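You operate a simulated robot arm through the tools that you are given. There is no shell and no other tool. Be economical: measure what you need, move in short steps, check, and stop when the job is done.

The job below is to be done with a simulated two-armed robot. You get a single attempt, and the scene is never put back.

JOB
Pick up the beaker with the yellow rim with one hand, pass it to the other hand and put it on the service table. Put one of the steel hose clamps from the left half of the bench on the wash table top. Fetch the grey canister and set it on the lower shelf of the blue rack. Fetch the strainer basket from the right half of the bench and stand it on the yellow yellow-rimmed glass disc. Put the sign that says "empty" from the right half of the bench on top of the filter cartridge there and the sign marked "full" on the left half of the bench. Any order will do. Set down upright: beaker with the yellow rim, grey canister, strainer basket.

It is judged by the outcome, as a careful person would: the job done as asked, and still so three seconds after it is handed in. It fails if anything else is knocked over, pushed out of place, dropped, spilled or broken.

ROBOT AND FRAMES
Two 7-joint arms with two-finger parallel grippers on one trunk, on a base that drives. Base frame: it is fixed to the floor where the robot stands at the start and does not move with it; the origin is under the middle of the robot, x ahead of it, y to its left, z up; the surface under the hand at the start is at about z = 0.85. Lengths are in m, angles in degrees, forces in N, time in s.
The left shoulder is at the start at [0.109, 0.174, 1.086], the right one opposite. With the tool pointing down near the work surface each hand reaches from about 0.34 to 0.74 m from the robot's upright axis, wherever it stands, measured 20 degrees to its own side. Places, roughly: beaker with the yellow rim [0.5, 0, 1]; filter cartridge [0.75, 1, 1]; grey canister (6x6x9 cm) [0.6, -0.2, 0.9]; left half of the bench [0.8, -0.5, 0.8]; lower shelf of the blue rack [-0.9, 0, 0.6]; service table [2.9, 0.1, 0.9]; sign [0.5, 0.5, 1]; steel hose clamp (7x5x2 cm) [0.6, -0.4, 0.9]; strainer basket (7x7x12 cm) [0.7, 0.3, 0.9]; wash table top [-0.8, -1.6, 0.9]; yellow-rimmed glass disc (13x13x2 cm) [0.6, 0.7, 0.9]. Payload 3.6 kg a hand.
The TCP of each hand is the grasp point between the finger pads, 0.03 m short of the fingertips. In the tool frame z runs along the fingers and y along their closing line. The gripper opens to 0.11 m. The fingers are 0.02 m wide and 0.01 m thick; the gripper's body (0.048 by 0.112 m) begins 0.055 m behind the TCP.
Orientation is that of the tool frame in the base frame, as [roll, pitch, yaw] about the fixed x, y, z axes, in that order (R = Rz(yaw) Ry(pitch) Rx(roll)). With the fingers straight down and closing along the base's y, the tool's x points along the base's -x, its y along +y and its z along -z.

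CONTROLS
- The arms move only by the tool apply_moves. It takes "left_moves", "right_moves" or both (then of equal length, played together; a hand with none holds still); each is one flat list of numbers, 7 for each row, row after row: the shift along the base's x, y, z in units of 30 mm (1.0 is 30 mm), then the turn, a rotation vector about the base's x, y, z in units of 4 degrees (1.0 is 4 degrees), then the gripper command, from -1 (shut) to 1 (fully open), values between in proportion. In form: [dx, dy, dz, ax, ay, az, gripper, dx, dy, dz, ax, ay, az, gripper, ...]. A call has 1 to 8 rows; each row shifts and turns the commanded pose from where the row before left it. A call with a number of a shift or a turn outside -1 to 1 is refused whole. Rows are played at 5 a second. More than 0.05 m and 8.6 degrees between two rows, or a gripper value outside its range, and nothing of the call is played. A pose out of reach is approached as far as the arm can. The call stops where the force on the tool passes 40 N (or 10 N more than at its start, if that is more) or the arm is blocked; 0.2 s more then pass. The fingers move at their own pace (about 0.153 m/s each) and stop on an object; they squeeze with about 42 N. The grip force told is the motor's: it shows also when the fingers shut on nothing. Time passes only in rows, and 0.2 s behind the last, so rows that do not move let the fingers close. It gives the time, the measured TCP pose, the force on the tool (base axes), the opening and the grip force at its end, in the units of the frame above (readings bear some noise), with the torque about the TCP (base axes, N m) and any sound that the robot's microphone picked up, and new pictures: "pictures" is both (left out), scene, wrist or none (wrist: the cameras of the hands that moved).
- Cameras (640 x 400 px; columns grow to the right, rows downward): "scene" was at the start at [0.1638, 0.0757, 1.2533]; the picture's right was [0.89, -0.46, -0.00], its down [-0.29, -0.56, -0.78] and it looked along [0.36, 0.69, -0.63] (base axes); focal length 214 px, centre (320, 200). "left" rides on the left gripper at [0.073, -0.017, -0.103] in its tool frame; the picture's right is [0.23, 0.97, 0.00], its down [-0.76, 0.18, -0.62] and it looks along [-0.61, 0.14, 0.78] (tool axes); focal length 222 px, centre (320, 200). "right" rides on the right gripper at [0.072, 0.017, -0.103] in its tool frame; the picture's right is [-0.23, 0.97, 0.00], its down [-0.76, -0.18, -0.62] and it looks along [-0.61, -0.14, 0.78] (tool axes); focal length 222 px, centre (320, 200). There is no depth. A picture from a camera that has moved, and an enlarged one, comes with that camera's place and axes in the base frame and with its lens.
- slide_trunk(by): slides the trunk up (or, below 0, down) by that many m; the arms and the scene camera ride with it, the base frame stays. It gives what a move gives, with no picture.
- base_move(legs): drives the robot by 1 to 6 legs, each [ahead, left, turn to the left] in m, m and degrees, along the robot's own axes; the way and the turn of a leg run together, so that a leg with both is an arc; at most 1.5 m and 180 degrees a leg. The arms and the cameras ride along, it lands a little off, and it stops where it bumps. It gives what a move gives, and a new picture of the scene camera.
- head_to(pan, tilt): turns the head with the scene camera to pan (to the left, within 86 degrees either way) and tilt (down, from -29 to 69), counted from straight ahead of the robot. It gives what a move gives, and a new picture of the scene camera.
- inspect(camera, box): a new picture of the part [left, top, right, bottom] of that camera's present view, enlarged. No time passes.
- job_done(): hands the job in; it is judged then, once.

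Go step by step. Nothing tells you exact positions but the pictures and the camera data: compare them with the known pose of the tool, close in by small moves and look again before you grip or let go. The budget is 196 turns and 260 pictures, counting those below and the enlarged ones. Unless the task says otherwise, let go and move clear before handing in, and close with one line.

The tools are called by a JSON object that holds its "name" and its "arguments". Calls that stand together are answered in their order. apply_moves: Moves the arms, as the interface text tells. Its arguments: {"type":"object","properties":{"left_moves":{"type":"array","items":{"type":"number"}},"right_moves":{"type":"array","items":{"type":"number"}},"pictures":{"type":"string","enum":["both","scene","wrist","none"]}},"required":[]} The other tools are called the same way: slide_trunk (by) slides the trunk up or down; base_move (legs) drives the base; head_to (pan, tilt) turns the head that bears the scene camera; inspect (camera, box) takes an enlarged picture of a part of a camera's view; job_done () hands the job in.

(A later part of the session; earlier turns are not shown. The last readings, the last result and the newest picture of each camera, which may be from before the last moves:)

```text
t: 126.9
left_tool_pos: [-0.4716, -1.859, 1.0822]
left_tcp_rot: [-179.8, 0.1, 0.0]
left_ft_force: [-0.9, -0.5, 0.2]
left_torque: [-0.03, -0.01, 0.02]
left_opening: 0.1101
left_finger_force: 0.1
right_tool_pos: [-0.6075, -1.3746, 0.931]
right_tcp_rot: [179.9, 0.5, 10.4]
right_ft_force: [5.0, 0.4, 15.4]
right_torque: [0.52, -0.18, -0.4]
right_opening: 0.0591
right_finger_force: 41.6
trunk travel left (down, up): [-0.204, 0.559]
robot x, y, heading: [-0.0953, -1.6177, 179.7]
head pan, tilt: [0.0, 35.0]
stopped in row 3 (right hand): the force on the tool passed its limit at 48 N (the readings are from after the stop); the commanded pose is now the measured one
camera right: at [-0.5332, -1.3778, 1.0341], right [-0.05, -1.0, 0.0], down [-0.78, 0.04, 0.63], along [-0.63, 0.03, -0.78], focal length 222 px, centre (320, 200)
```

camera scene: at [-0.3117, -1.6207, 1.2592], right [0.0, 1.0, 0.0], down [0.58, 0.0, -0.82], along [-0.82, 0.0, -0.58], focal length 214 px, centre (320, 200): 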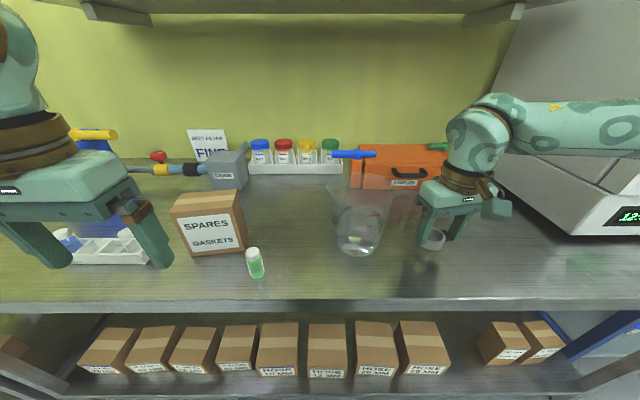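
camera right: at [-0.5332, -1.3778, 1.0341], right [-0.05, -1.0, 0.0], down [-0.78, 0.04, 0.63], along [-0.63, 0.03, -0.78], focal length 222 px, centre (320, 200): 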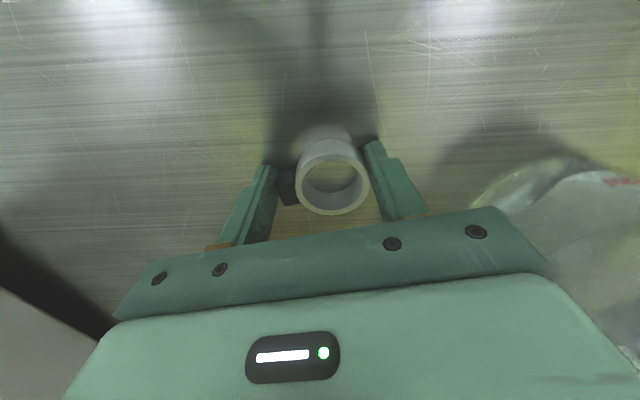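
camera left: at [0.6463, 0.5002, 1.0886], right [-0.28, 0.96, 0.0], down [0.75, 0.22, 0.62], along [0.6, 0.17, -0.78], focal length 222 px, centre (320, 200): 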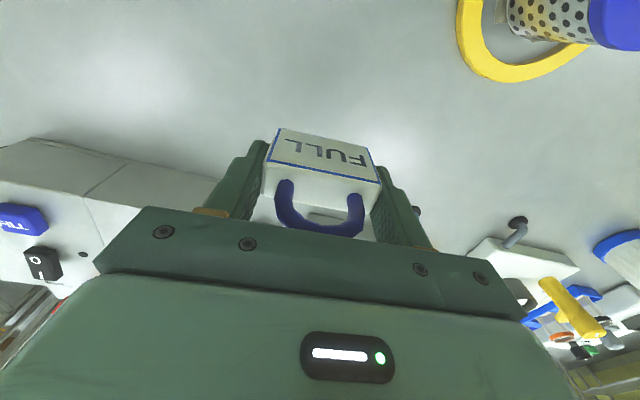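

Contact with the wash table top. I release with a limited opening and rise.

{"name": "apply_moves", "arguments": {"right_moves": [0, 0, 0.05, 0, 0, 0, -1, 0, 0, 0, 0, 0, 0, 0.2, 0, 0, 0, 0, 0, 0, 0.5, 0, 0, 0.5, 0, 0, 0, 0.5, 0, 0, 1, 0, 0, 0, 0.5, 0, 0, 1, 0, 0, 0, 0.5, 0, 0, 1, 0, 0, 0, 0.5], "pictures": "both"}}

```text
t: 128.5
left_tool_pos: [-0.4731, -1.8596, 1.0817]
left_tcp_rot: [-179.9, -0.1, 0.0]
left_ft_force: [0.1, 0.7, -0.6]
left_torque: [-0.02, -0.03, -0.01]
left_opening: 0.1099
left_finger_force: 0.0
right_tool_pos: [-0.6102, -1.3711, 1.0144]
right_tcp_rot: [179.8, 0.5, 10.1]
right_ft_force: [-0.5, -0.1, -0.5]
right_torque: [-0.03, 0.0, 0.04]
right_opening: 0.0829
right_finger_force: 0.0
right hand out of reach, approached as far as the arm can: row 7
trunk travel left (down, up): [-0.204, 0.559]
robot x, y, heading: [-0.0928, -1.6234, 179.7]
head pan, tilt: [0.0, 35.0]
camera scene: at [-0.3105, -1.6202, 1.2594], right [0.0, 1.0, 0.0], down [0.57, 0.0, -0.82], along [-0.82, 0.0, -0.57], focal length 214 px, centre (320, 200)
camera right: at [-0.5348, -1.3756, 1.1188], right [-0.05, -1.0, 0.0], down [-0.78, 0.04, 0.63], along [-0.63, 0.03, -0.78], focal length 222 px, centre (320, 200)
```

scene: 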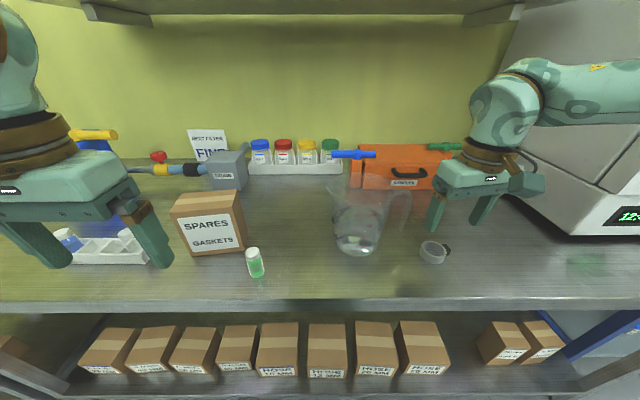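
right: 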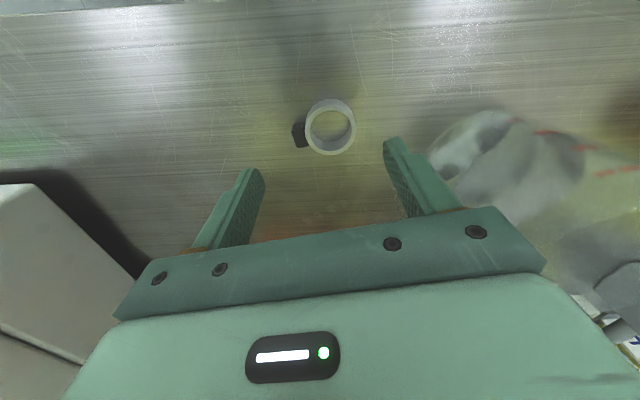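

Clamp is on the wash table. I retract the right hand and drive to the rack.

{"name": "apply_moves", "arguments": {"right_moves": [1, 0, 0, 0, 0, -0.9, 1, 1, 0, 0, 0, 0, -0.9, 1, 1, 0, 0.5, 0, 0, -0.9, 1, 1, 0, 0.5, 0, 0, 0, 1, 1, 0, 0, 0, 0, 0, 1], "pictures": "none"}}

{"name": "base_move", "arguments": {"legs": [[-0.1, 0, 0.3], [0, -0.9, 0]]}}

{"name": "head_to", "arguments": {"pan": -40, "tilt": 30}}

```text
t: 129.7
left_tool_pos: [-0.4727, -1.859, 1.0822]
left_tcp_rot: [-179.7, 0.1, 0.0]
left_ft_force: [0.5, 0.5, 0.2]
left_torque: [0.0, 0.02, 0.0]
left_opening: 0.1098
left_finger_force: 0.0
right_tool_pos: [-0.4585, -1.3723, 1.046]
right_tcp_rot: [179.9, 0.4, -0.3]
right_ft_force: [-0.7, 0.0, -0.4]
right_torque: [-0.02, 0.0, -0.01]
right_opening: 0.1101
right_finger_force: 0.0
trunk travel left (down, up): [-0.204, 0.559]
robot x, y, heading: [-0.0942, -1.6219, 179.8]
head pan, tilt: [0.0, 35.0]
```

```text
t: 135.2
left_tool_pos: [-0.3757, -0.9618, 1.0821]
left_tcp_rot: [-179.8, 0.0, 1.0]
left_ft_force: [0.1, 0.0, 0.2]
left_torque: [0.0, -0.02, -0.02]
left_opening: 0.1102
left_finger_force: 0.1
right_tool_pos: [-0.3692, -0.4758, 1.0451]
right_tcp_rot: [179.9, 0.4, 0.7]
right_ft_force: [-0.2, 0.6, 0.1]
right_torque: [-0.06, 0.0, 0.03]
right_opening: 0.1101
right_finger_force: 0.1
trunk travel left (down, up): [-0.204, 0.559]
robot x, y, heading: [-0.0002, -0.7195, -179.2]
head pan, tilt: [0.0, 35.0]
camera scene: at [-0.2164, -0.7216, 1.2595], right [-0.01, 1.0, 0.0], down [0.57, 0.01, -0.82], along [-0.82, -0.01, -0.57], focal length 214 px, centre (320, 200)
```

scene: 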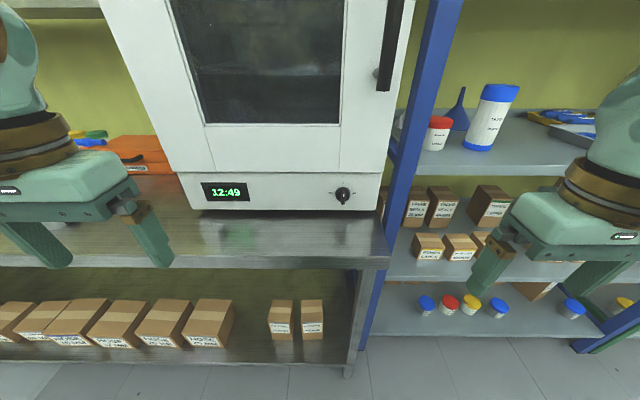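

```text
t: 136.3
left_tool_pos: [-0.376, -0.9632, 1.0823]
left_tcp_rot: [-179.8, -0.1, 0.9]
left_ft_force: [0.5, -0.7, 0.1]
left_torque: [0.04, -0.01, 0.01]
left_opening: 0.1099
left_finger_force: 0.0
right_tool_pos: [-0.3694, -0.476, 1.0461]
right_tcp_rot: [179.9, 0.4, 0.7]
right_ft_force: [0.5, 0.0, -0.3]
right_torque: [-0.01, 0.0, 0.0]
right_opening: 0.1099
right_finger_force: 0.0
trunk travel left (down, up): [-0.204, 0.559]
robot x, y, heading: [-0.0026, -0.7228, -179.2]
head pan, tilt: [-40.0, 30.0]
camera scene: at [-0.1983, -0.6637, 1.2673], right [0.63, 0.77, 0.0], down [0.39, -0.32, -0.87], along [-0.67, 0.55, -0.5], focal length 214 px, centre (320, 200)
```

scene: 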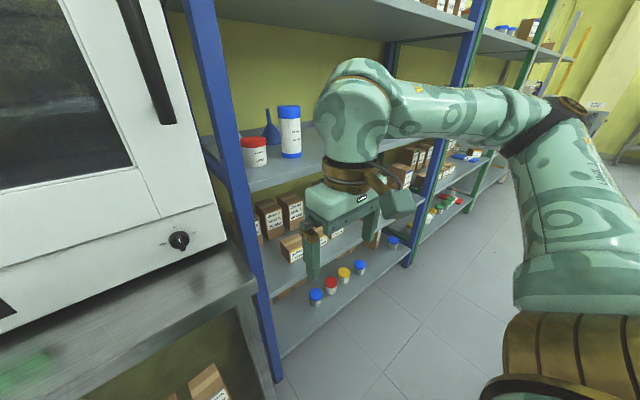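

The blue rack's shelves are at about z 0.23, 0.62 and 1.03; the one named at z≈0.6 holds boxes. I move in front of it for a better look.

{"name": "base_move", "arguments": {"legs": [[0, -0.55, -0.8]]}}

{"name": "head_to", "arguments": {"pan": 0, "tilt": 42}}

```text
t: 139.5
left_tool_pos: [-0.3825, -0.4018, 1.0827]
left_tcp_rot: [-179.8, 0.1, 0.1]
left_ft_force: [0.0, 0.0, -0.4]
left_torque: [-0.03, -0.01, 0.0]
left_opening: 0.1099
left_finger_force: 0.0
right_tool_pos: [-0.3692, 0.0845, 1.0457]
right_tcp_rot: [179.9, 0.4, 0.0]
right_ft_force: [0.5, 0.0, -1.2]
right_torque: [0.0, 0.01, 0.01]
right_opening: 0.1101
right_finger_force: 0.1
trunk travel left (down, up): [-0.204, 0.559]
robot x, y, heading: [-0.004, -0.1656, 180.1]
head pan, tilt: [-40.0, 30.0]
camera scene: at [-0.2002, -0.1049, 1.2673], right [0.64, 0.76, 0.0], down [0.38, -0.32, -0.87], along [-0.66, 0.56, -0.5], focal length 214 px, centre (320, 200)
```

scene: 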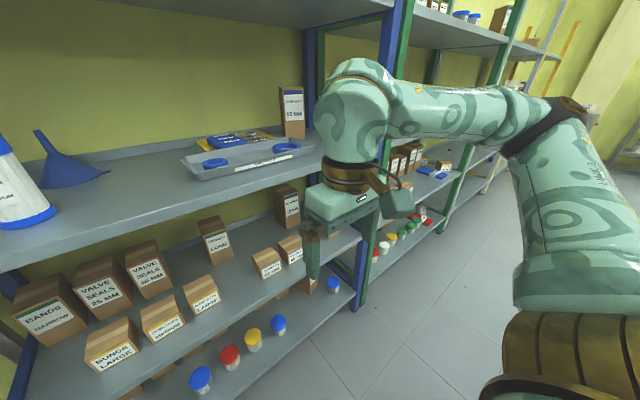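

```text
t: 140.6
left_tool_pos: [-0.3823, -0.4019, 1.0816]
left_tcp_rot: [-179.8, 0.0, 0.1]
left_ft_force: [0.6, 0.1, -0.3]
left_torque: [0.0, -0.05, 0.0]
left_opening: 0.1099
left_finger_force: 0.0
right_tool_pos: [-0.3686, 0.0848, 1.0464]
right_tcp_rot: [180.0, 0.4, -0.1]
right_ft_force: [-0.9, 0.1, -0.8]
right_torque: [0.03, -0.02, 0.02]
right_opening: 0.1099
right_finger_force: 0.1
trunk travel left (down, up): [-0.204, 0.559]
robot x, y, heading: [-0.0031, -0.1619, 179.9]
head pan, tilt: [0.0, 42.0]
camera scene: at [-0.2146, -0.1637, 1.249], right [0.0, 1.0, 0.0], down [0.67, 0.0, -0.74], along [-0.74, 0.0, -0.67], focal length 214 px, centre (320, 200)
```

scene: 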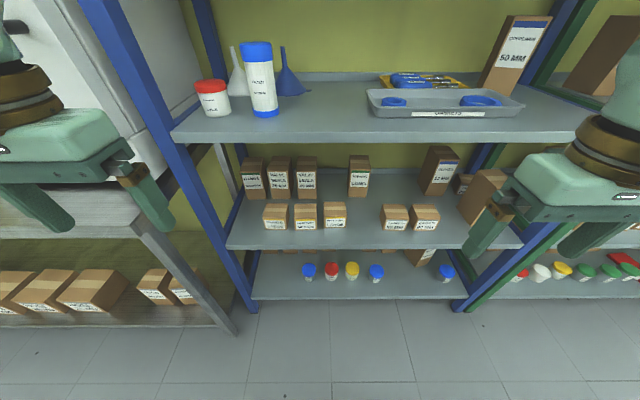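

{"name": "inspect", "arguments": {"camera": "scene", "box": [220, 140, 540, 300]}}

```text
2.00 times, centred on (380, 220) of scene
camera zoom: at [-0.2146, -0.1637, 1.249], right [0.0, 1.0, 0.0], down [0.67, 0.0, -0.74], along [-0.74, 0.0, -0.67], focal length 429 px, centre (200, 160)
```

zoom: 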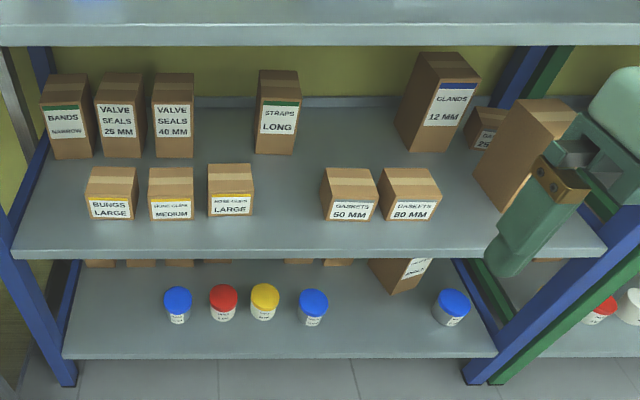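

The strip in front of the boxes at y≈0 is free, with the shelf above at z≈1.0, so a hand tilted ~36° is needed. I test that pose in free air with the right hand.

{"name": "apply_moves", "arguments": {"right_moves": [-0.5, 0, -0.5, 0, 1, 0, 1, -0.5, 0, -0.5, 0, 1, 0, 1, -0.5, 0, -1, 0, 1, 0, 1, -0.5, 0, -1, 0, 1, 0, 1, -0.5, 0, -1, 0, 1, 0, 1, -0.5, 0, -1, 0, 1, 0, 1, 0, 0, -1, 0, 1, 0, 1, 0, 0, -1, 0, 1, 0, 1], "pictures": "none"}}

{"name": "apply_moves", "arguments": {"right_moves": [0, 0, -1, 0, 1, 0, 1, 0, 0, -1, 0, 0, 0, 1, 0, 0, -1, 0, 0, 0, 1, 0, 0, -1, 0, 0, 0, 1, 0, 0, -1, 0, 0, 0, 1, 0, 0, -1, 0, 0, 0, 1], "pictures": "both"}}

```text
t: 142.3
left_tool_pos: [-0.3818, -0.4035, 1.0807]
left_tcp_rot: [-179.7, 0.0, 0.1]
left_ft_force: [0.7, -0.5, -0.4]
left_torque: [0.03, 0.0, 0.03]
left_opening: 0.1099
left_finger_force: 0.1
right_tool_pos: [-0.4603, 0.0803, 0.84]
right_tcp_rot: [179.6, 32.0, 0.3]
right_ft_force: [0.4, 0.6, -0.5]
right_torque: [0.04, 0.03, -0.01]
right_opening: 0.1101
right_finger_force: 0.1
right hand out of reach, approached as far as the arm can: row 8
trunk travel left (down, up): [-0.204, 0.559]
robot x, y, heading: [-0.0032, -0.1621, 179.9]
head pan, tilt: [0.0, 42.0]
```

```text
t: 143.8
left_tool_pos: [-0.3825, -0.4029, 1.0818]
left_tcp_rot: [-179.7, 0.0, 0.0]
left_ft_force: [0.8, -0.8, -0.7]
left_torque: [0.0, -0.03, 0.02]
left_opening: 0.1103
left_finger_force: 0.1
right_tool_pos: [-0.4846, 0.0725, 0.816]
right_tcp_rot: [178.3, 33.5, 0.4]
right_ft_force: [0.0, 1.2, 0.7]
right_torque: [-0.01, 0.03, 0.0]
right_opening: 0.1097
right_finger_force: 0.0
right hand out of reach, approached as far as the arm can: row 1, 2, 3, 4, 5, 6
trunk travel left (down, up): [-0.204, 0.559]
robot x, y, heading: [-0.0032, -0.1643, 179.9]
head pan, tilt: [0.0, 42.0]
camera scene: at [-0.2146, -0.164, 1.249], right [0.0, 1.0, 0.0], down [0.67, 0.0, -0.74], along [-0.74, 0.0, -0.67], focal length 214 px, centre (320, 200)
camera right: at [-0.3671, 0.0596, 0.8645], right [-0.17, -0.97, 0.15], down [-0.29, 0.19, 0.94], along [-0.94, 0.11, -0.32], focal length 222 px, centre (320, 200)
```

scene: 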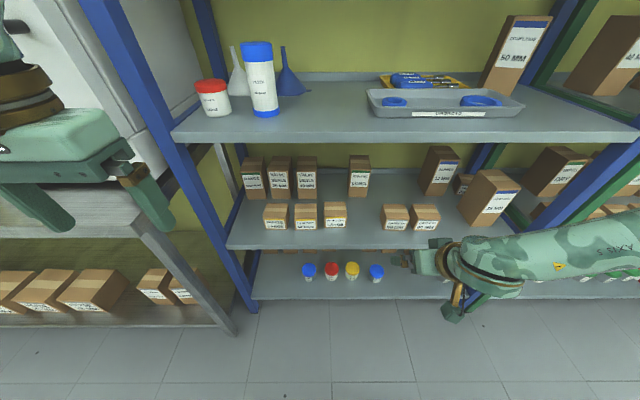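
right: 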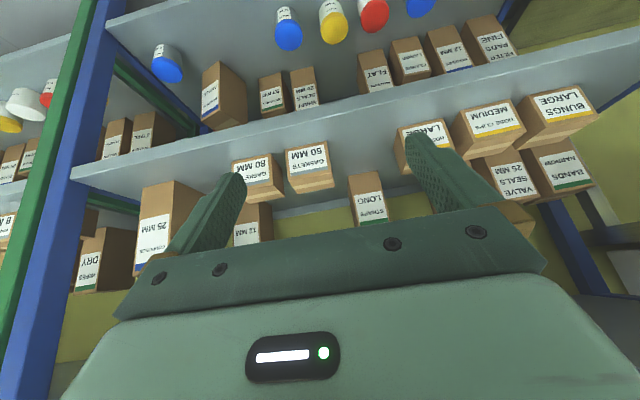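

With trunk lowered this will just reach the shelf. Now I raise the hand well above bench level, turn round and go to fetch the canister.

{"name": "apply_moves", "arguments": {"right_moves": [0.3, 0, 1, 0, 0, 0, 1, 0.3, 0, 1, 0, 0, 0, 1, 0.3, 0, 1, 0, 0, 0, 1, 0.3, 0, 1, 0, 0, 0, 1, 0.3, 0, 1, 0, 0, 0, 1, 0.3, 0, 1, 0, 0, 0, 1, 0, 0, 1, 0, 0, 0, 1, 0, 0, 1, 0, 0, 0, 1], "pictures": "none"}}

{"name": "apply_moves", "arguments": {"right_moves": [0, 0, 1, 0, 0, 0, 1, 0, 0, 0.5, 0, 0, 0, 1], "pictures": "none"}}

```text
t: 145.6
left_tool_pos: [-0.3817, -0.4029, 1.0824]
left_tcp_rot: [-179.8, 0.0, 0.1]
left_ft_force: [0.0, 1.3, 0.2]
left_torque: [-0.03, 0.02, 0.02]
left_opening: 0.1098
left_finger_force: 0.0
right_tool_pos: [-0.4486, 0.0727, 1.0583]
right_tcp_rot: [178.3, 33.6, 0.3]
right_ft_force: [0.6, 0.1, -0.3]
right_torque: [-0.05, 0.03, -0.03]
right_opening: 0.1099
right_finger_force: 0.0
right hand out of reach, approached as far as the arm can: row 4, 5
trunk travel left (down, up): [-0.204, 0.559]
robot x, y, heading: [-0.0046, -0.164, 179.8]
head pan, tilt: [0.0, 42.0]
```

```text
t: 146.2
left_tool_pos: [-0.3816, -0.4021, 1.082]
left_tcp_rot: [-179.7, -0.1, 0.1]
left_ft_force: [0.1, -0.3, -1.7]
left_torque: [-0.01, -0.02, 0.0]
left_opening: 0.11
left_finger_force: 0.1
right_tool_pos: [-0.4485, 0.0729, 1.1024]
right_tcp_rot: [178.2, 33.5, 0.3]
right_ft_force: [0.3, 0.0, -0.2]
right_torque: [-0.02, -0.01, -0.05]
right_opening: 0.1101
right_finger_force: 0.0
trunk travel left (down, up): [-0.204, 0.559]
robot x, y, heading: [-0.0036, -0.1613, 179.7]
head pan, tilt: [0.0, 42.0]
```

I turn round and go in front of the canister.

{"name": "base_move", "arguments": {"legs": [[0.05, 0, 0], [0, 0, 90], [0, 0, 90.2], [0.12, 0.16, 0]]}}

{"name": "head_to", "arguments": {"pan": -15, "tilt": 42}}

```text
t: 155.9
left_tool_pos: [0.445, 0.2345, 1.0812]
left_tcp_rot: [-179.8, 0.0, 179.9]
left_ft_force: [0.4, -0.6, -0.3]
left_torque: [-0.02, 0.04, -0.02]
left_opening: 0.11
left_finger_force: 0.0
right_tool_pos: [0.5094, -0.2408, 1.1022]
right_tcp_rot: [178.3, 33.5, -179.8]
right_ft_force: [0.2, 0.4, -0.8]
right_torque: [-0.02, 0.01, 0.0]
right_opening: 0.1099
right_finger_force: 0.1
trunk travel left (down, up): [-0.204, 0.559]
robot x, y, heading: [0.0657, -0.0054, -0.5]
head pan, tilt: [0.0, 42.0]
camera scene: at [0.2754, -0.004, 1.2489], right [-0.01, -1.0, 0.0], down [-0.67, 0.0, -0.74], along [0.74, -0.01, -0.67], focal length 214 px, centre (320, 200)
```

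scene: 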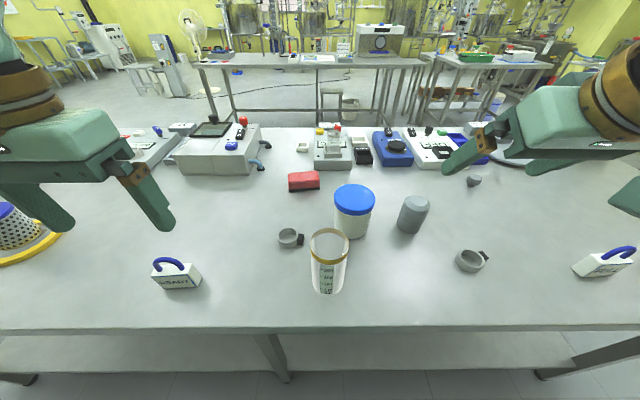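

```text
t: 156.7
left_tool_pos: [0.444, 0.2337, 1.0828]
left_tcp_rot: [-179.7, 0.1, 180.0]
left_ft_force: [-0.6, 0.1, 0.6]
left_torque: [-0.03, -0.04, 0.03]
left_opening: 0.1102
left_finger_force: 0.0
right_tool_pos: [0.5088, -0.2398, 1.1021]
right_tcp_rot: [178.2, 33.5, -180.0]
right_ft_force: [0.3, 0.0, -0.1]
right_torque: [-0.01, 0.04, 0.01]
right_opening: 0.1101
right_finger_force: 0.1
trunk travel left (down, up): [-0.204, 0.559]
robot x, y, heading: [0.065, -0.0042, -0.6]
head pan, tilt: [-15.0, 42.0]
camera scene: at [0.2717, -0.0265, 1.249], right [-0.26, -0.96, 0.0], down [-0.65, 0.18, -0.74], along [0.72, -0.2, -0.67], focal length 214 px, centre (320, 200)
```

scene: 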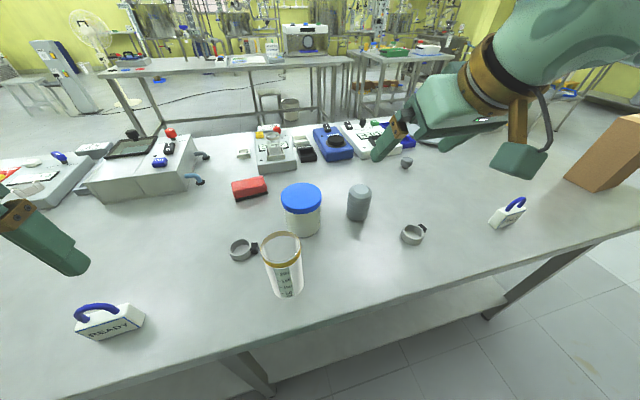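

{"name": "inspect", "arguments": {"camera": "scene", "box": [320, 170, 400, 230]}}

{"name": "apply_moves", "arguments": {"right_moves": [0, 0.3, -1, 0, 0, 0, 1, 0, 0.2, -1, 0, 0, 0, 1, 0, 0, -0.5, 0, 0, 0, 1], "pictures": "wrist"}}

```text
6.67 times, centred on (360, 200) of scene
camera zoom: at [0.2717, -0.0265, 1.249], right [-0.26, -0.96, 0.0], down [-0.65, 0.18, -0.74], along [0.72, -0.2, -0.67], focal length 1430 px, centre (53, 200)
```

zoom: 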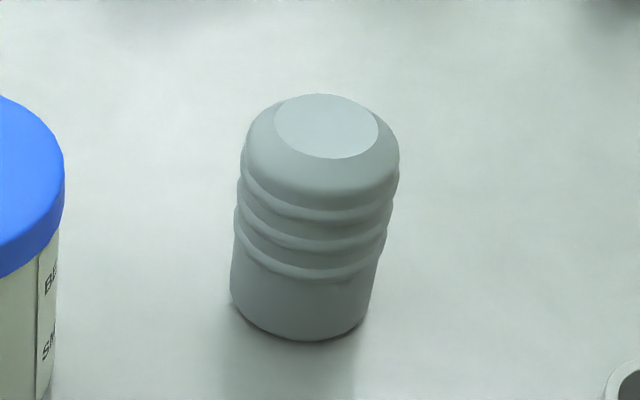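

```text
t: 157.5
left_tool_pos: [0.444, 0.2326, 1.0808]
left_tcp_rot: [-179.9, 0.0, 180.0]
left_ft_force: [-0.2, 0.0, -0.5]
left_torque: [-0.05, -0.01, 0.01]
left_opening: 0.1097
left_finger_force: 0.0
right_tool_pos: [0.5083, -0.2264, 1.0274]
right_tcp_rot: [178.1, 33.6, -180.0]
right_ft_force: [0.1, -0.1, 0.4]
right_torque: [0.0, 0.01, 0.0]
right_opening: 0.1101
right_finger_force: 0.1
trunk travel left (down, up): [-0.204, 0.559]
robot x, y, heading: [0.0686, 0.0028, -0.3]
head pan, tilt: [-15.0, 42.0]
camera right: at [0.3907, -0.2133, 1.0748], right [0.17, 0.97, 0.15], down [0.29, -0.2, 0.94], along [0.94, -0.12, -0.32], focal length 222 px, centre (320, 200)
```

right: 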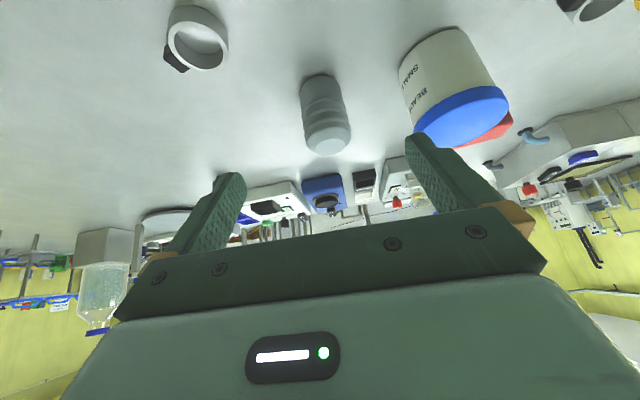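

Canister ≈(0.613,−0.221), top ≈0.94. I move over it.

{"name": "apply_moves", "arguments": {"right_moves": [0.9, 0.1, 0, 0, 0, 0, 1, 0.9, 0.05, 0, 0, 0, 0, 1, 0.9, 0, -0.3, 0, 0, 0, 1, 0.8, 0, -0.5, 0, 0, 0, 1], "pictures": "both"}}

```text
t: 158.5
left_tool_pos: [0.4451, 0.2336, 1.0804]
left_tcp_rot: [-179.7, -0.1, 180.0]
left_ft_force: [0.2, 0.0, -0.3]
left_torque: [-0.01, 0.02, -0.04]
left_opening: 0.11
left_finger_force: 0.1
right_tool_pos: [0.6141, -0.2232, 1.0013]
right_tcp_rot: [178.3, 33.5, 179.9]
right_ft_force: [0.4, -0.3, 0.5]
right_torque: [-0.01, 0.0, 0.02]
right_opening: 0.1099
right_finger_force: 0.0
trunk travel left (down, up): [-0.204, 0.559]
robot x, y, heading: [0.0635, -0.0042, -0.1]
head pan, tilt: [-15.0, 42.0]
camera scene: at [0.2721, -0.0266, 1.2489], right [-0.27, -0.96, 0.0], down [-0.65, 0.18, -0.74], along [0.72, -0.2, -0.67], focal length 214 px, centre (320, 200)
camera right: at [0.4962, -0.2094, 1.0498], right [0.17, 0.97, 0.15], down [0.29, -0.2, 0.94], along [0.94, -0.12, -0.32], focal length 222 px, centre (320, 200)
```

scene: 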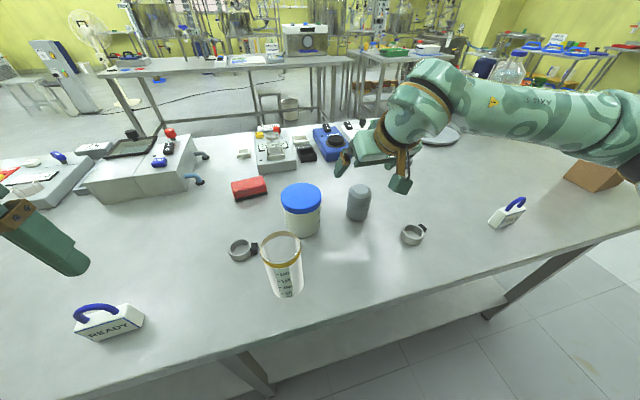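
right: 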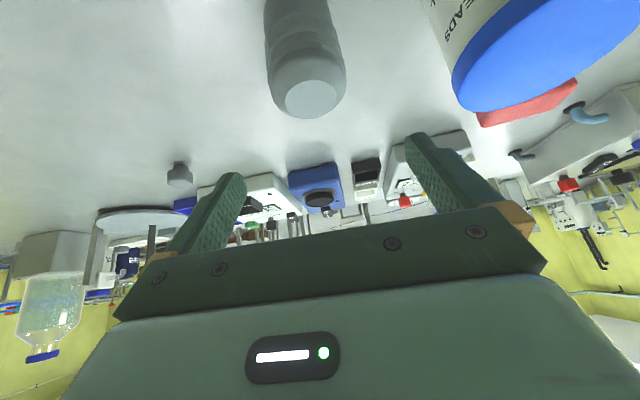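

Aligned. I lower vertically and close.

{"name": "apply_moves", "arguments": {"right_moves": [0, 0.13, -1, 0, 0, 0, 1, 0, 0, -1, 0, 0, 0, 1, 0, 0, -1, 0, 0, 0, 1, 0, 0, -0.1, 0, 0, 0, 1], "pictures": "both"}}

```text
t: 159.5
left_tool_pos: [0.4446, 0.2356, 1.0813]
left_tcp_rot: [-179.8, 0.0, 179.9]
left_ft_force: [-0.2, 0.5, 0.7]
left_torque: [0.01, 0.0, 0.0]
left_opening: 0.1101
left_finger_force: 0.0
right_tool_pos: [0.614, -0.2182, 0.9107]
right_tcp_rot: [178.2, 33.6, 179.9]
right_ft_force: [-0.1, 0.1, -0.8]
right_torque: [0.01, -0.03, -0.02]
right_opening: 0.1099
right_finger_force: 0.0
trunk travel left (down, up): [-0.204, 0.559]
robot x, y, heading: [0.0675, -0.0037, -0.4]
head pan, tilt: [-15.0, 42.0]
camera scene: at [0.2715, -0.0265, 1.2491], right [-0.27, -0.96, 0.0], down [-0.65, 0.18, -0.74], along [0.72, -0.2, -0.67], focal length 214 px, centre (320, 200)
camera right: at [0.4954, -0.2049, 0.9578], right [0.17, 0.97, 0.15], down [0.29, -0.2, 0.94], along [0.94, -0.12, -0.32], focal length 222 px, centre (320, 200)
```

scene: 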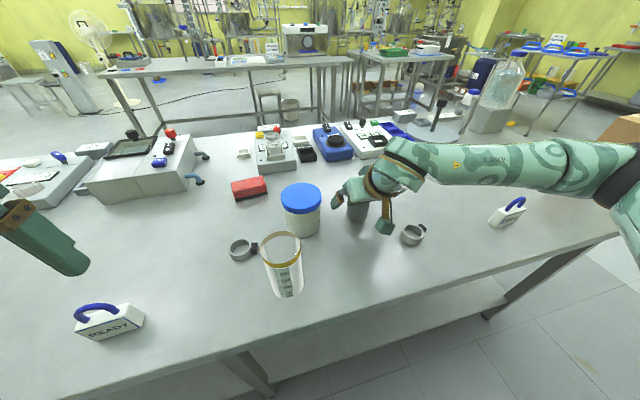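
right: 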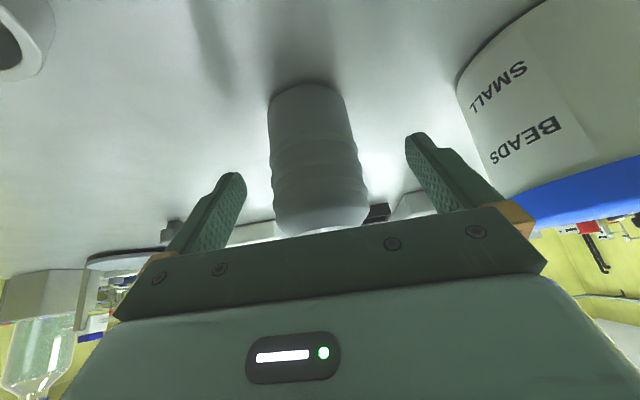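

{"name": "apply_moves", "arguments": {"right_moves": [0, 0, -0.1, 0, 0, 0, 0.4, 0, 0, 0, 0, 0, 0, 0, 0, 0, 0, 0, 0, 0, -0.5, 0, 0, 0, 0, 0, 0, -1, 0, 0, 0, 0, 0, 0, -1], "pictures": "none"}}

{"name": "apply_moves", "arguments": {"right_moves": [0, 0, 0.7, 0, 0, 0, -1, 0, 0, 1, 0, 0, 0, -1, 0, 0, 1, 0, 0, 0, -1, -0.3, 0, 1, 0, 0, 0, -1, -0.5, 0, 1, 0, 0, 0, -1], "pictures": "both"}}

```text
t: 160.7
left_tool_pos: [0.4447, 0.2342, 1.0816]
left_tcp_rot: [-179.9, -0.1, 179.9]
left_ft_force: [-0.2, 0.1, -0.4]
left_torque: [0.04, -0.01, 0.0]
left_opening: 0.11
left_finger_force: 0.0
right_tool_pos: [0.6134, -0.2184, 0.9062]
right_tcp_rot: [178.3, 33.5, -180.0]
right_ft_force: [-0.3, 0.6, -0.4]
right_torque: [0.0, -0.03, -0.04]
right_opening: 0.0525
right_finger_force: 42.3
trunk travel left (down, up): [-0.204, 0.559]
robot x, y, heading: [0.0658, -0.0018, -0.5]
head pan, tilt: [-15.0, 42.0]
```

```text
t: 161.9
left_tool_pos: [0.4446, 0.2348, 1.082]
left_tcp_rot: [-179.8, 0.1, 180.0]
left_ft_force: [-0.3, 0.1, 0.0]
left_torque: [0.04, -0.02, -0.01]
left_opening: 0.1097
left_finger_force: 0.1
right_tool_pos: [0.5896, -0.2173, 1.0488]
right_tcp_rot: [178.3, 33.7, -180.0]
right_ft_force: [-0.4, -0.1, -0.8]
right_torque: [-0.01, 0.03, 0.0]
right_opening: 0.0525
right_finger_force: 41.7
trunk travel left (down, up): [-0.204, 0.559]
robot x, y, heading: [0.0654, -0.0029, -0.1]
head pan, tilt: [-15.0, 42.0]
camera scene: at [0.2712, -0.0264, 1.2491], right [-0.27, -0.96, 0.0], down [-0.65, 0.18, -0.74], along [0.72, -0.2, -0.67], focal length 214 px, centre (320, 200)
camera right: at [0.4711, -0.2045, 1.0966], right [0.17, 0.97, 0.15], down [0.29, -0.2, 0.94], along [0.94, -0.12, -0.32], focal length 222 px, centre (320, 200)
```

scene: 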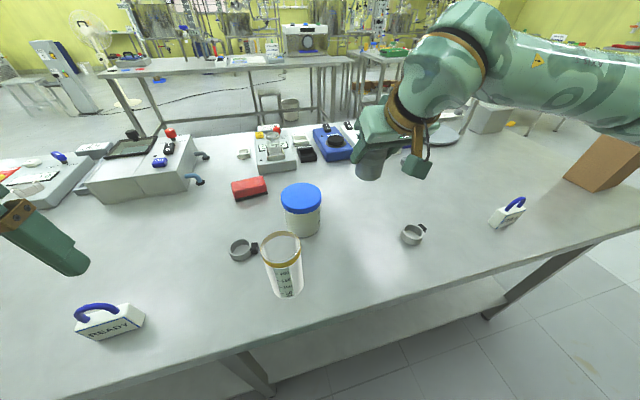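
right: 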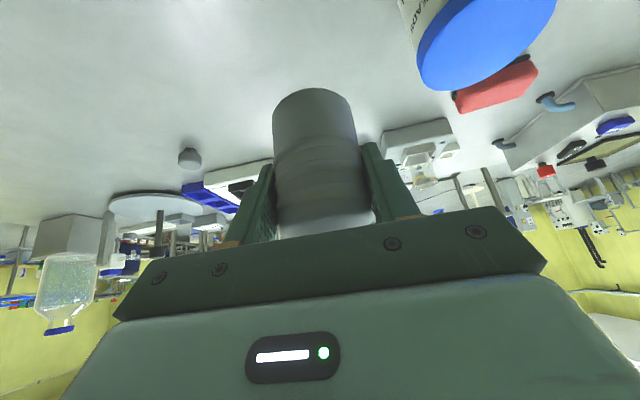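

Canister held. I raise and retract it, back off, turn to the rack and look.

{"name": "apply_moves", "arguments": {"right_moves": [-0.8, 0, 0.5, 0, 0, 0, -1, -0.8, 0, 0.5, 0, 0, 0, -1, -0.8, 0, 0.4, 0, 0, 0, -1, -0.6, 0, 0.3, 0, 0, 0, -1], "pictures": "none"}}

{"name": "base_move", "arguments": {"legs": [[-0.115, 0, 0], [0, 0, -90], [0, 0, -90], [0, 0.22, 0]]}}

```text
t: 162.9
left_tool_pos: [0.4442, 0.2351, 1.0819]
left_tcp_rot: [-179.8, 0.2, 180.0]
left_ft_force: [0.2, -1.1, 0.1]
left_torque: [-0.01, 0.0, 0.03]
left_opening: 0.1101
left_finger_force: 0.1
right_tool_pos: [0.4997, -0.2159, 1.1]
right_tcp_rot: [178.3, 33.6, 180.0]
right_ft_force: [0.3, 0.3, -0.3]
right_torque: [0.01, 0.0, -0.01]
right_opening: 0.0525
right_finger_force: 42.4
trunk travel left (down, up): [-0.204, 0.559]
robot x, y, heading: [0.0673, -0.0069, -0.6]
head pan, tilt: [-15.0, 42.0]
```

```text
t: 173.0
left_tool_pos: [-0.4217, -0.4662, 1.0816]
left_tcp_rot: [-179.6, 0.0, 0.5]
left_ft_force: [0.5, 0.1, -0.2]
left_torque: [0.01, -0.02, -0.02]
left_opening: 0.1103
left_finger_force: 0.1
right_tool_pos: [-0.4815, -0.0154, 1.0997]
right_tcp_rot: [178.3, 33.6, 0.6]
right_ft_force: [-0.2, -1.1, -0.7]
right_torque: [0.0, 0.02, -0.01]
right_opening: 0.0525
right_finger_force: 42.0
trunk travel left (down, up): [-0.204, 0.559]
robot x, y, heading: [-0.0456, -0.2267, -179.7]
head pan, tilt: [-15.0, 42.0]
camera scene: at [-0.254, -0.2042, 1.249], right [0.26, 0.97, 0.0], down [0.65, -0.17, -0.74], along [-0.72, 0.19, -0.67], focal length 214 px, centre (320, 200)
```

scene: 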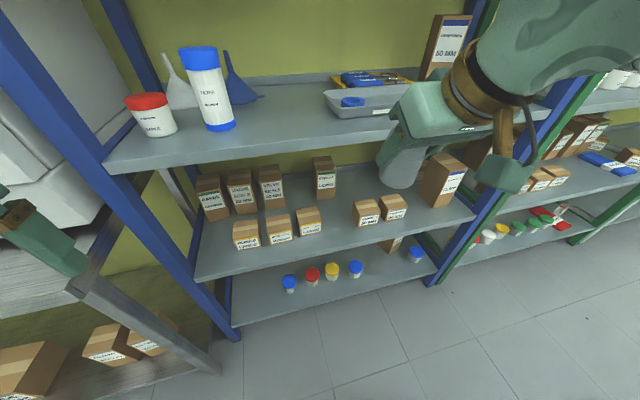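

Next I lower the trunk by 0.2 m.

{"name": "slide_trunk", "arguments": {"by": -0.2}}

{"name": "apply_moves", "arguments": {"right_moves": [0, 0, -1, 0, 0, 0, -1, 0, 0, -1, 0, 0, 0, -1, 0, 0, -1, 0, 0, 0, -1, 0, 0, -1, 0, 0, 0, -1, 0, 0, -1, 0, 0, 0, -1], "pictures": "none"}}

{"name": "head_to", "arguments": {"pan": -15, "tilt": 25}}

```text
t: 175.2
left_tool_pos: [-0.4981, -0.4646, 0.8085]
left_tcp_rot: [-179.9, -15.0, 0.5]
left_ft_force: [1.1, -0.6, 0.9]
left_torque: [-0.05, 0.01, -0.02]
left_opening: 0.11
left_finger_force: 0.1
right_tool_pos: [-0.5216, -0.0136, 0.8625]
right_tcp_rot: [178.1, 26.1, 0.6]
right_ft_force: [-0.1, -0.8, -1.1]
right_torque: [-0.01, 0.02, -0.03]
right_opening: 0.0525
right_finger_force: 41.9
trunk travel left (down, up): [-0.004, 0.759]
robot x, y, heading: [-0.0476, -0.2251, -179.8]
head pan, tilt: [-15.0, 42.0]
```

```text
t: 176.4
left_tool_pos: [-0.4977, -0.4653, 0.8092]
left_tcp_rot: [-180.0, -15.0, 0.5]
left_ft_force: [0.2, 0.3, 0.1]
left_torque: [0.03, 0.03, -0.02]
left_opening: 0.11
left_finger_force: 0.1
right_tool_pos: [-0.5738, -0.0193, 0.7327]
right_tcp_rot: [178.2, 26.0, 0.6]
right_ft_force: [0.4, -1.0, -0.4]
right_torque: [-0.03, -0.03, 0.01]
right_opening: 0.0522
right_finger_force: 42.1
right hand out of reach, approached as far as the arm can: row 1, 2, 3, 4, 5
trunk travel left (down, up): [-0.004, 0.759]
robot x, y, heading: [-0.0444, -0.2215, -180.2]
head pan, tilt: [-15.0, 42.0]
```

```text
t: 177.2
left_tool_pos: [-0.4978, -0.4653, 0.8084]
left_tcp_rot: [-179.9, -15.0, 0.4]
left_ft_force: [0.1, 0.3, 0.8]
left_torque: [0.0, 0.01, 0.01]
left_opening: 0.1096
left_finger_force: 0.1
right_tool_pos: [-0.5735, -0.0206, 0.7326]
right_tcp_rot: [178.3, 25.9, 0.6]
right_ft_force: [0.3, -1.0, -0.7]
right_torque: [0.03, -0.02, -0.01]
right_opening: 0.0524
right_finger_force: 42.0
trunk travel left (down, up): [-0.004, 0.759]
robot x, y, heading: [-0.0457, -0.2248, -179.7]
head pan, tilt: [-15.0, 25.0]
camera scene: at [-0.3843, -0.2012, 1.0609], right [0.26, 0.97, 0.0], down [0.41, -0.11, -0.91], along [-0.88, 0.23, -0.42], focal length 214 px, centre (320, 200)
```

scene: 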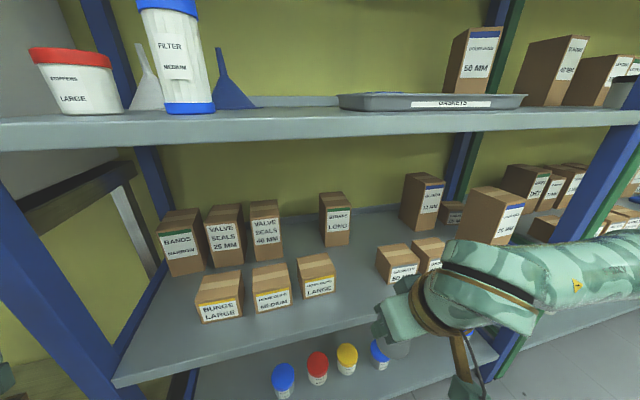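

Lowering the trunk leaned the arms forward and the hand still stops at z≈0.73. I try a yaw to free the wrist, then descend.

{"name": "apply_moves", "arguments": {"right_moves": [0.3, 0, 0, 0, 0, 1, -1, 0.3, 0, 0, 0, 0, 1, -1, 0, 0, 0, 0, 0, 1, -1, 0, 0, 0, 0, 0, 1, -1, 0, 0, 0, 0, 0, 1, -1, 0, 0, -1, 0, 0, 0, -1, 0, 0, -1, 0, 0, 0, -1], "pictures": "none"}}

```text
t: 178.8
left_tool_pos: [-0.4979, -0.4647, 0.8095]
left_tcp_rot: [-179.9, -14.9, 0.6]
left_ft_force: [-0.2, -0.6, 0.0]
left_torque: [-0.02, -0.01, -0.01]
left_opening: 0.1098
left_finger_force: 0.1
right_tool_pos: [-0.5721, -0.0223, 0.6749]
right_tcp_rot: [178.2, 26.0, 20.6]
right_ft_force: [0.5, 0.7, -0.8]
right_torque: [0.0, -0.01, -0.01]
right_opening: 0.0521
right_finger_force: 42.1
right hand out of reach, approached as far as the arm can: row 1, 2
trunk travel left (down, up): [-0.004, 0.759]
robot x, y, heading: [-0.0509, -0.2226, -179.9]
head pan, tilt: [-15.0, 25.0]
```

Yaw helps. I restore the canister's uprightness and go lower.

{"name": "apply_moves", "arguments": {"right_moves": [0, 0, 0, -0.335, 0.89, 0, -1, 0, 0, 0, -0.335, 0.89, 0, -1, 0, 0, -0.7, 0, 0, 0, -1, 0, 0, -0.6, 0, 0, 0, -1], "pictures": "both"}}

```text
t: 179.8
left_tool_pos: [-0.498, -0.4643, 0.809]
left_tcp_rot: [-180.0, -15.0, 0.5]
left_ft_force: [0.1, 0.4, -0.1]
left_torque: [0.03, 0.01, -0.04]
left_opening: 0.1101
left_finger_force: 0.1
right_tool_pos: [-0.5831, -0.0227, 0.6318]
right_tcp_rot: [178.1, 33.6, 20.5]
right_ft_force: [0.3, 0.0, -1.4]
right_torque: [0.02, 0.0, 0.0]
right_opening: 0.0524
right_finger_force: 41.9
right hand out of reach, approached as far as the arm can: row 2
trunk travel left (down, up): [-0.004, 0.759]
robot x, y, heading: [-0.0487, -0.2248, -179.9]
head pan, tilt: [-15.0, 25.0]
camera scene: at [-0.3843, -0.2012, 1.061], right [0.26, 0.97, 0.0], down [0.41, -0.11, -0.91], along [-0.88, 0.23, -0.42], focal length 214 px, centre (320, 200)
camera right: at [-0.4686, 0.0061, 0.6804], right [0.18, -0.97, 0.15], down [-0.34, 0.08, 0.94], along [-0.92, -0.22, -0.32], focal length 222 px, centre (320, 200)
```

scene: 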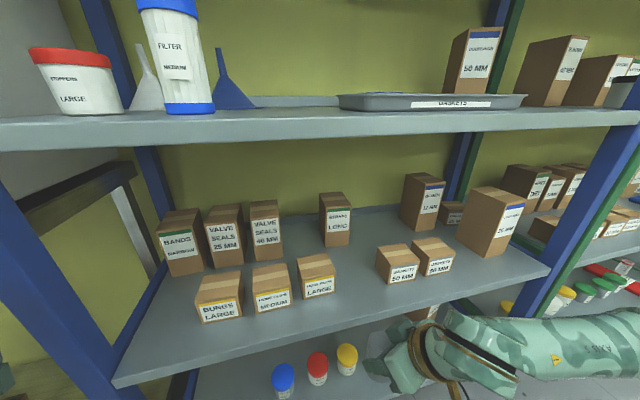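
right: 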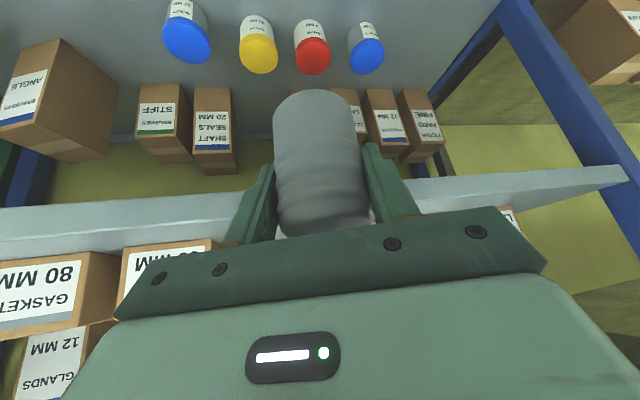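

From the wrist view the shelf top is at z≈0.63, its front edge at x≈−0.668, gap centred at y≈0. I raise the canister above the lip, retract the left hand, then drive 0.12 m forward.

{"name": "apply_moves", "arguments": {"left_moves": [1, 0, 0, 0, 0, 0, 1, 1, 0, 0, 0, 0, 0, 1, 1, 0, 0, 0, 0, 0, 1, 1, 0, 0, 0, 0, 0, 1], "right_moves": [0, 0.2, 0.7, 0, 0, 0, -1, 0, 0.2, 0.7, 0, 0, 0, -1, 0, 0.2, 0.7, 0, 0, 0, -1, 0, 0.15, 0.7, 0, 0, 0, -1], "pictures": "none"}}

{"name": "base_move", "arguments": {"legs": [[0.1, 0, 0]]}}

{"name": "inspect", "arguments": {"camera": "right", "box": [0, 0, 640, 400]}}

```text
t: 180.8
left_tool_pos: [-0.4549, -0.4952, 0.8044]
left_tcp_rot: [-179.9, -14.8, 0.7]
left_ft_force: [-0.4, -0.2, 0.4]
left_torque: [0.01, 0.02, 0.01]
left_opening: 0.1099
left_finger_force: 0.1
left hand out of reach, approached as far as the arm can: row 1, 2, 3, 4
right_tool_pos: [-0.5869, 0.0012, 0.7174]
right_tcp_rot: [178.1, 33.6, 20.7]
right_ft_force: [0.0, -0.2, 0.2]
right_torque: [-0.01, 0.0, 0.0]
right_opening: 0.0525
right_finger_force: 41.6
right hand out of reach, approached as far as the arm can: row 4
trunk travel left (down, up): [-0.004, 0.759]
robot x, y, heading: [-0.047, -0.2225, -179.7]
head pan, tilt: [-15.0, 25.0]
```

```text
t: 181.9
left_tool_pos: [-0.5542, -0.4944, 0.8053]
left_tcp_rot: [-180.0, -14.8, 0.7]
left_ft_force: [-0.4, -0.8, -0.4]
left_torque: [-0.02, -0.05, 0.0]
left_opening: 0.1099
left_finger_force: 0.2
right_tool_pos: [-0.6865, 0.0006, 0.7163]
right_tcp_rot: [178.1, 33.5, 20.6]
right_ft_force: [-0.8, -0.8, -0.9]
right_torque: [-0.01, -0.04, -0.01]
right_opening: 0.0525
right_finger_force: 41.9
trunk travel left (down, up): [-0.004, 0.759]
robot x, y, heading: [-0.1479, -0.225, -180.0]
head pan, tilt: [-15.0, 25.0]
camera scene: at [-0.4849, -0.2016, 1.0607], right [0.26, 0.97, 0.0], down [0.41, -0.11, -0.91], along [-0.88, 0.23, -0.42], focal length 214 px, centre (320, 200)
```

scene: 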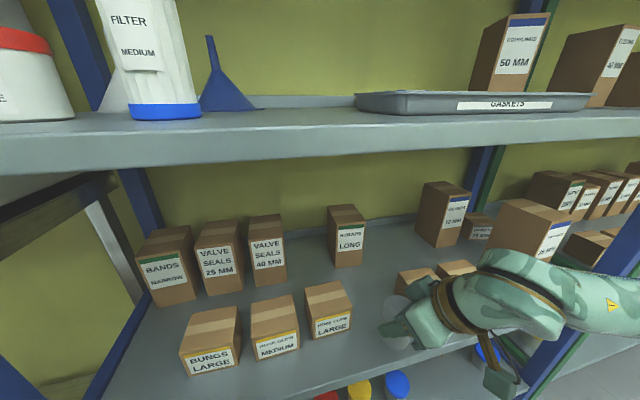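

```text
1.00 times, centred on (320, 200) of right (not enlarged: the box is as wide or as high as the picture)
camera zoom: at [-0.5732, 0.0287, 0.7647], right [0.18, -0.97, 0.15], down [-0.34, 0.08, 0.94], along [-0.92, -0.22, -0.32], focal length 222 px, centre (320, 200)
```

zoom: 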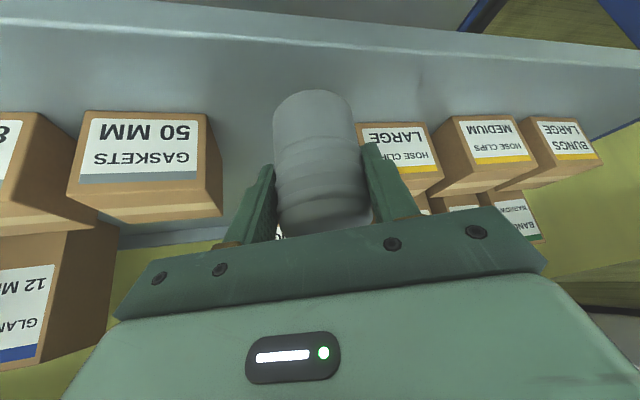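

I shift slightly into the gap and lower toward the shelf.

{"name": "apply_moves", "arguments": {"right_moves": [-0.5, 0.15, 0, 0, 0, 0, -1, 0, 0, -0.4, 0, 0, 0, -1, 0, 0, -0.25, 0, 0, 0, -1, 0, 0, 0, 0, 0, 0, -1], "pictures": "wrist"}}

```text
t: 182.9
left_tool_pos: [-0.5538, -0.4954, 0.8049]
left_tcp_rot: [-179.9, -14.8, 0.7]
left_ft_force: [0.0, 0.2, -0.4]
left_torque: [0.0, 0.0, 0.0]
left_opening: 0.1101
left_finger_force: 0.0
right_tool_pos: [-0.7022, 0.0044, 0.6974]
right_tcp_rot: [178.1, 33.6, 20.7]
right_ft_force: [0.6, 1.5, -0.7]
right_torque: [-0.01, -0.02, 0.0]
right_opening: 0.0525
right_finger_force: 41.8
trunk travel left (down, up): [-0.004, 0.759]
robot x, y, heading: [-0.1474, -0.2232, -179.6]
head pan, tilt: [-15.0, 25.0]
camera right: at [-0.5878, 0.0332, 0.745], right [0.18, -0.97, 0.15], down [-0.34, 0.08, 0.94], along [-0.92, -0.22, -0.32], focal length 222 px, centre (320, 200)
```

right: 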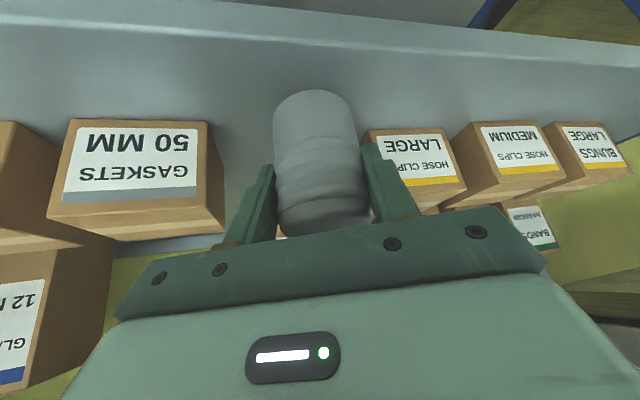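

{"name": "apply_moves", "arguments": {"right_moves": [-0.3, 0.05, 0, 0, 0, 0, -1, 0, 0, -0.2, 0, 0, 0, -1, 0, 0, 0, 0, 0, 0, -1], "pictures": "none"}}

{"name": "apply_moves", "arguments": {"right_moves": [0, 0, -0.12, 0, 0, 0, -1, 0, 0, 0, 0, 0, 0, -1], "pictures": "none"}}

{"name": "apply_moves", "arguments": {"right_moves": [0, 0, -0.1, 0, 0, 0, -1, 0, 0, 0, 0, 0, 0, -1], "pictures": "wrist"}}

```text
t: 183.7
left_tool_pos: [-0.5554, -0.4954, 0.8046]
left_tcp_rot: [-179.9, -14.9, 0.7]
left_ft_force: [1.1, 0.2, -0.1]
left_torque: [0.02, -0.02, -0.02]
left_opening: 0.11
left_finger_force: 0.1
right_tool_pos: [-0.711, 0.0078, 0.6924]
right_tcp_rot: [178.1, 33.6, 20.6]
right_ft_force: [0.0, 0.7, -0.4]
right_torque: [0.03, 0.0, 0.02]
right_opening: 0.0525
right_finger_force: 41.9
trunk travel left (down, up): [-0.004, 0.759]
robot x, y, heading: [-0.148, -0.2238, -180.0]
head pan, tilt: [-15.0, 25.0]
```

```text
t: 184.3
left_tool_pos: [-0.555, -0.4959, 0.8062]
left_tcp_rot: [-179.8, -14.9, 0.7]
left_ft_force: [-0.5, 0.2, -0.8]
left_torque: [0.01, -0.01, 0.04]
left_opening: 0.11
left_finger_force: 0.1
right_tool_pos: [-0.7115, 0.0064, 0.6891]
right_tcp_rot: [178.1, 33.6, 20.6]
right_ft_force: [0.4, 0.3, -0.7]
right_torque: [0.0, 0.0, -0.02]
right_opening: 0.0524
right_finger_force: 42.3
trunk travel left (down, up): [-0.004, 0.759]
robot x, y, heading: [-0.1512, -0.2214, -179.7]
head pan, tilt: [-15.0, 25.0]
```

```text
t: 184.9
left_tool_pos: [-0.5543, -0.4952, 0.8047]
left_tcp_rot: [-179.9, -14.8, 0.8]
left_ft_force: [-0.5, 0.0, -1.0]
left_torque: [0.0, 0.02, 0.0]
left_opening: 0.1103
left_finger_force: 0.0
right_tool_pos: [-0.711, 0.0071, 0.6852]
right_tcp_rot: [178.0, 33.6, 20.7]
right_ft_force: [-0.5, -1.2, -0.2]
right_torque: [-0.02, 0.0, -0.01]
right_opening: 0.0524
right_finger_force: 42.0
trunk travel left (down, up): [-0.004, 0.759]
robot x, y, heading: [-0.1488, -0.2292, -179.7]
head pan, tilt: [-15.0, 25.0]
camera right: at [-0.5966, 0.035, 0.7331], right [0.18, -0.97, 0.15], down [-0.34, 0.08, 0.94], along [-0.92, -0.22, -0.32], focal length 222 px, centre (320, 200)
```

right: 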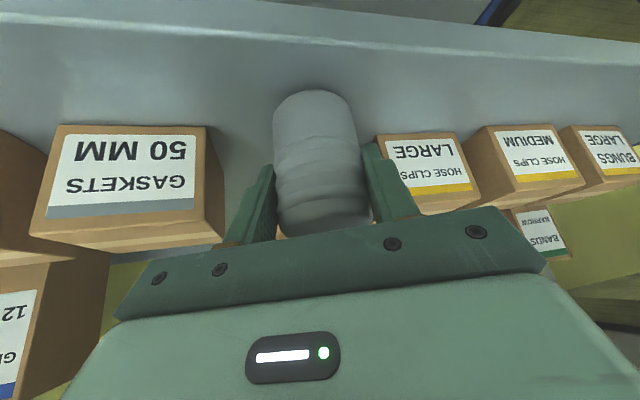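

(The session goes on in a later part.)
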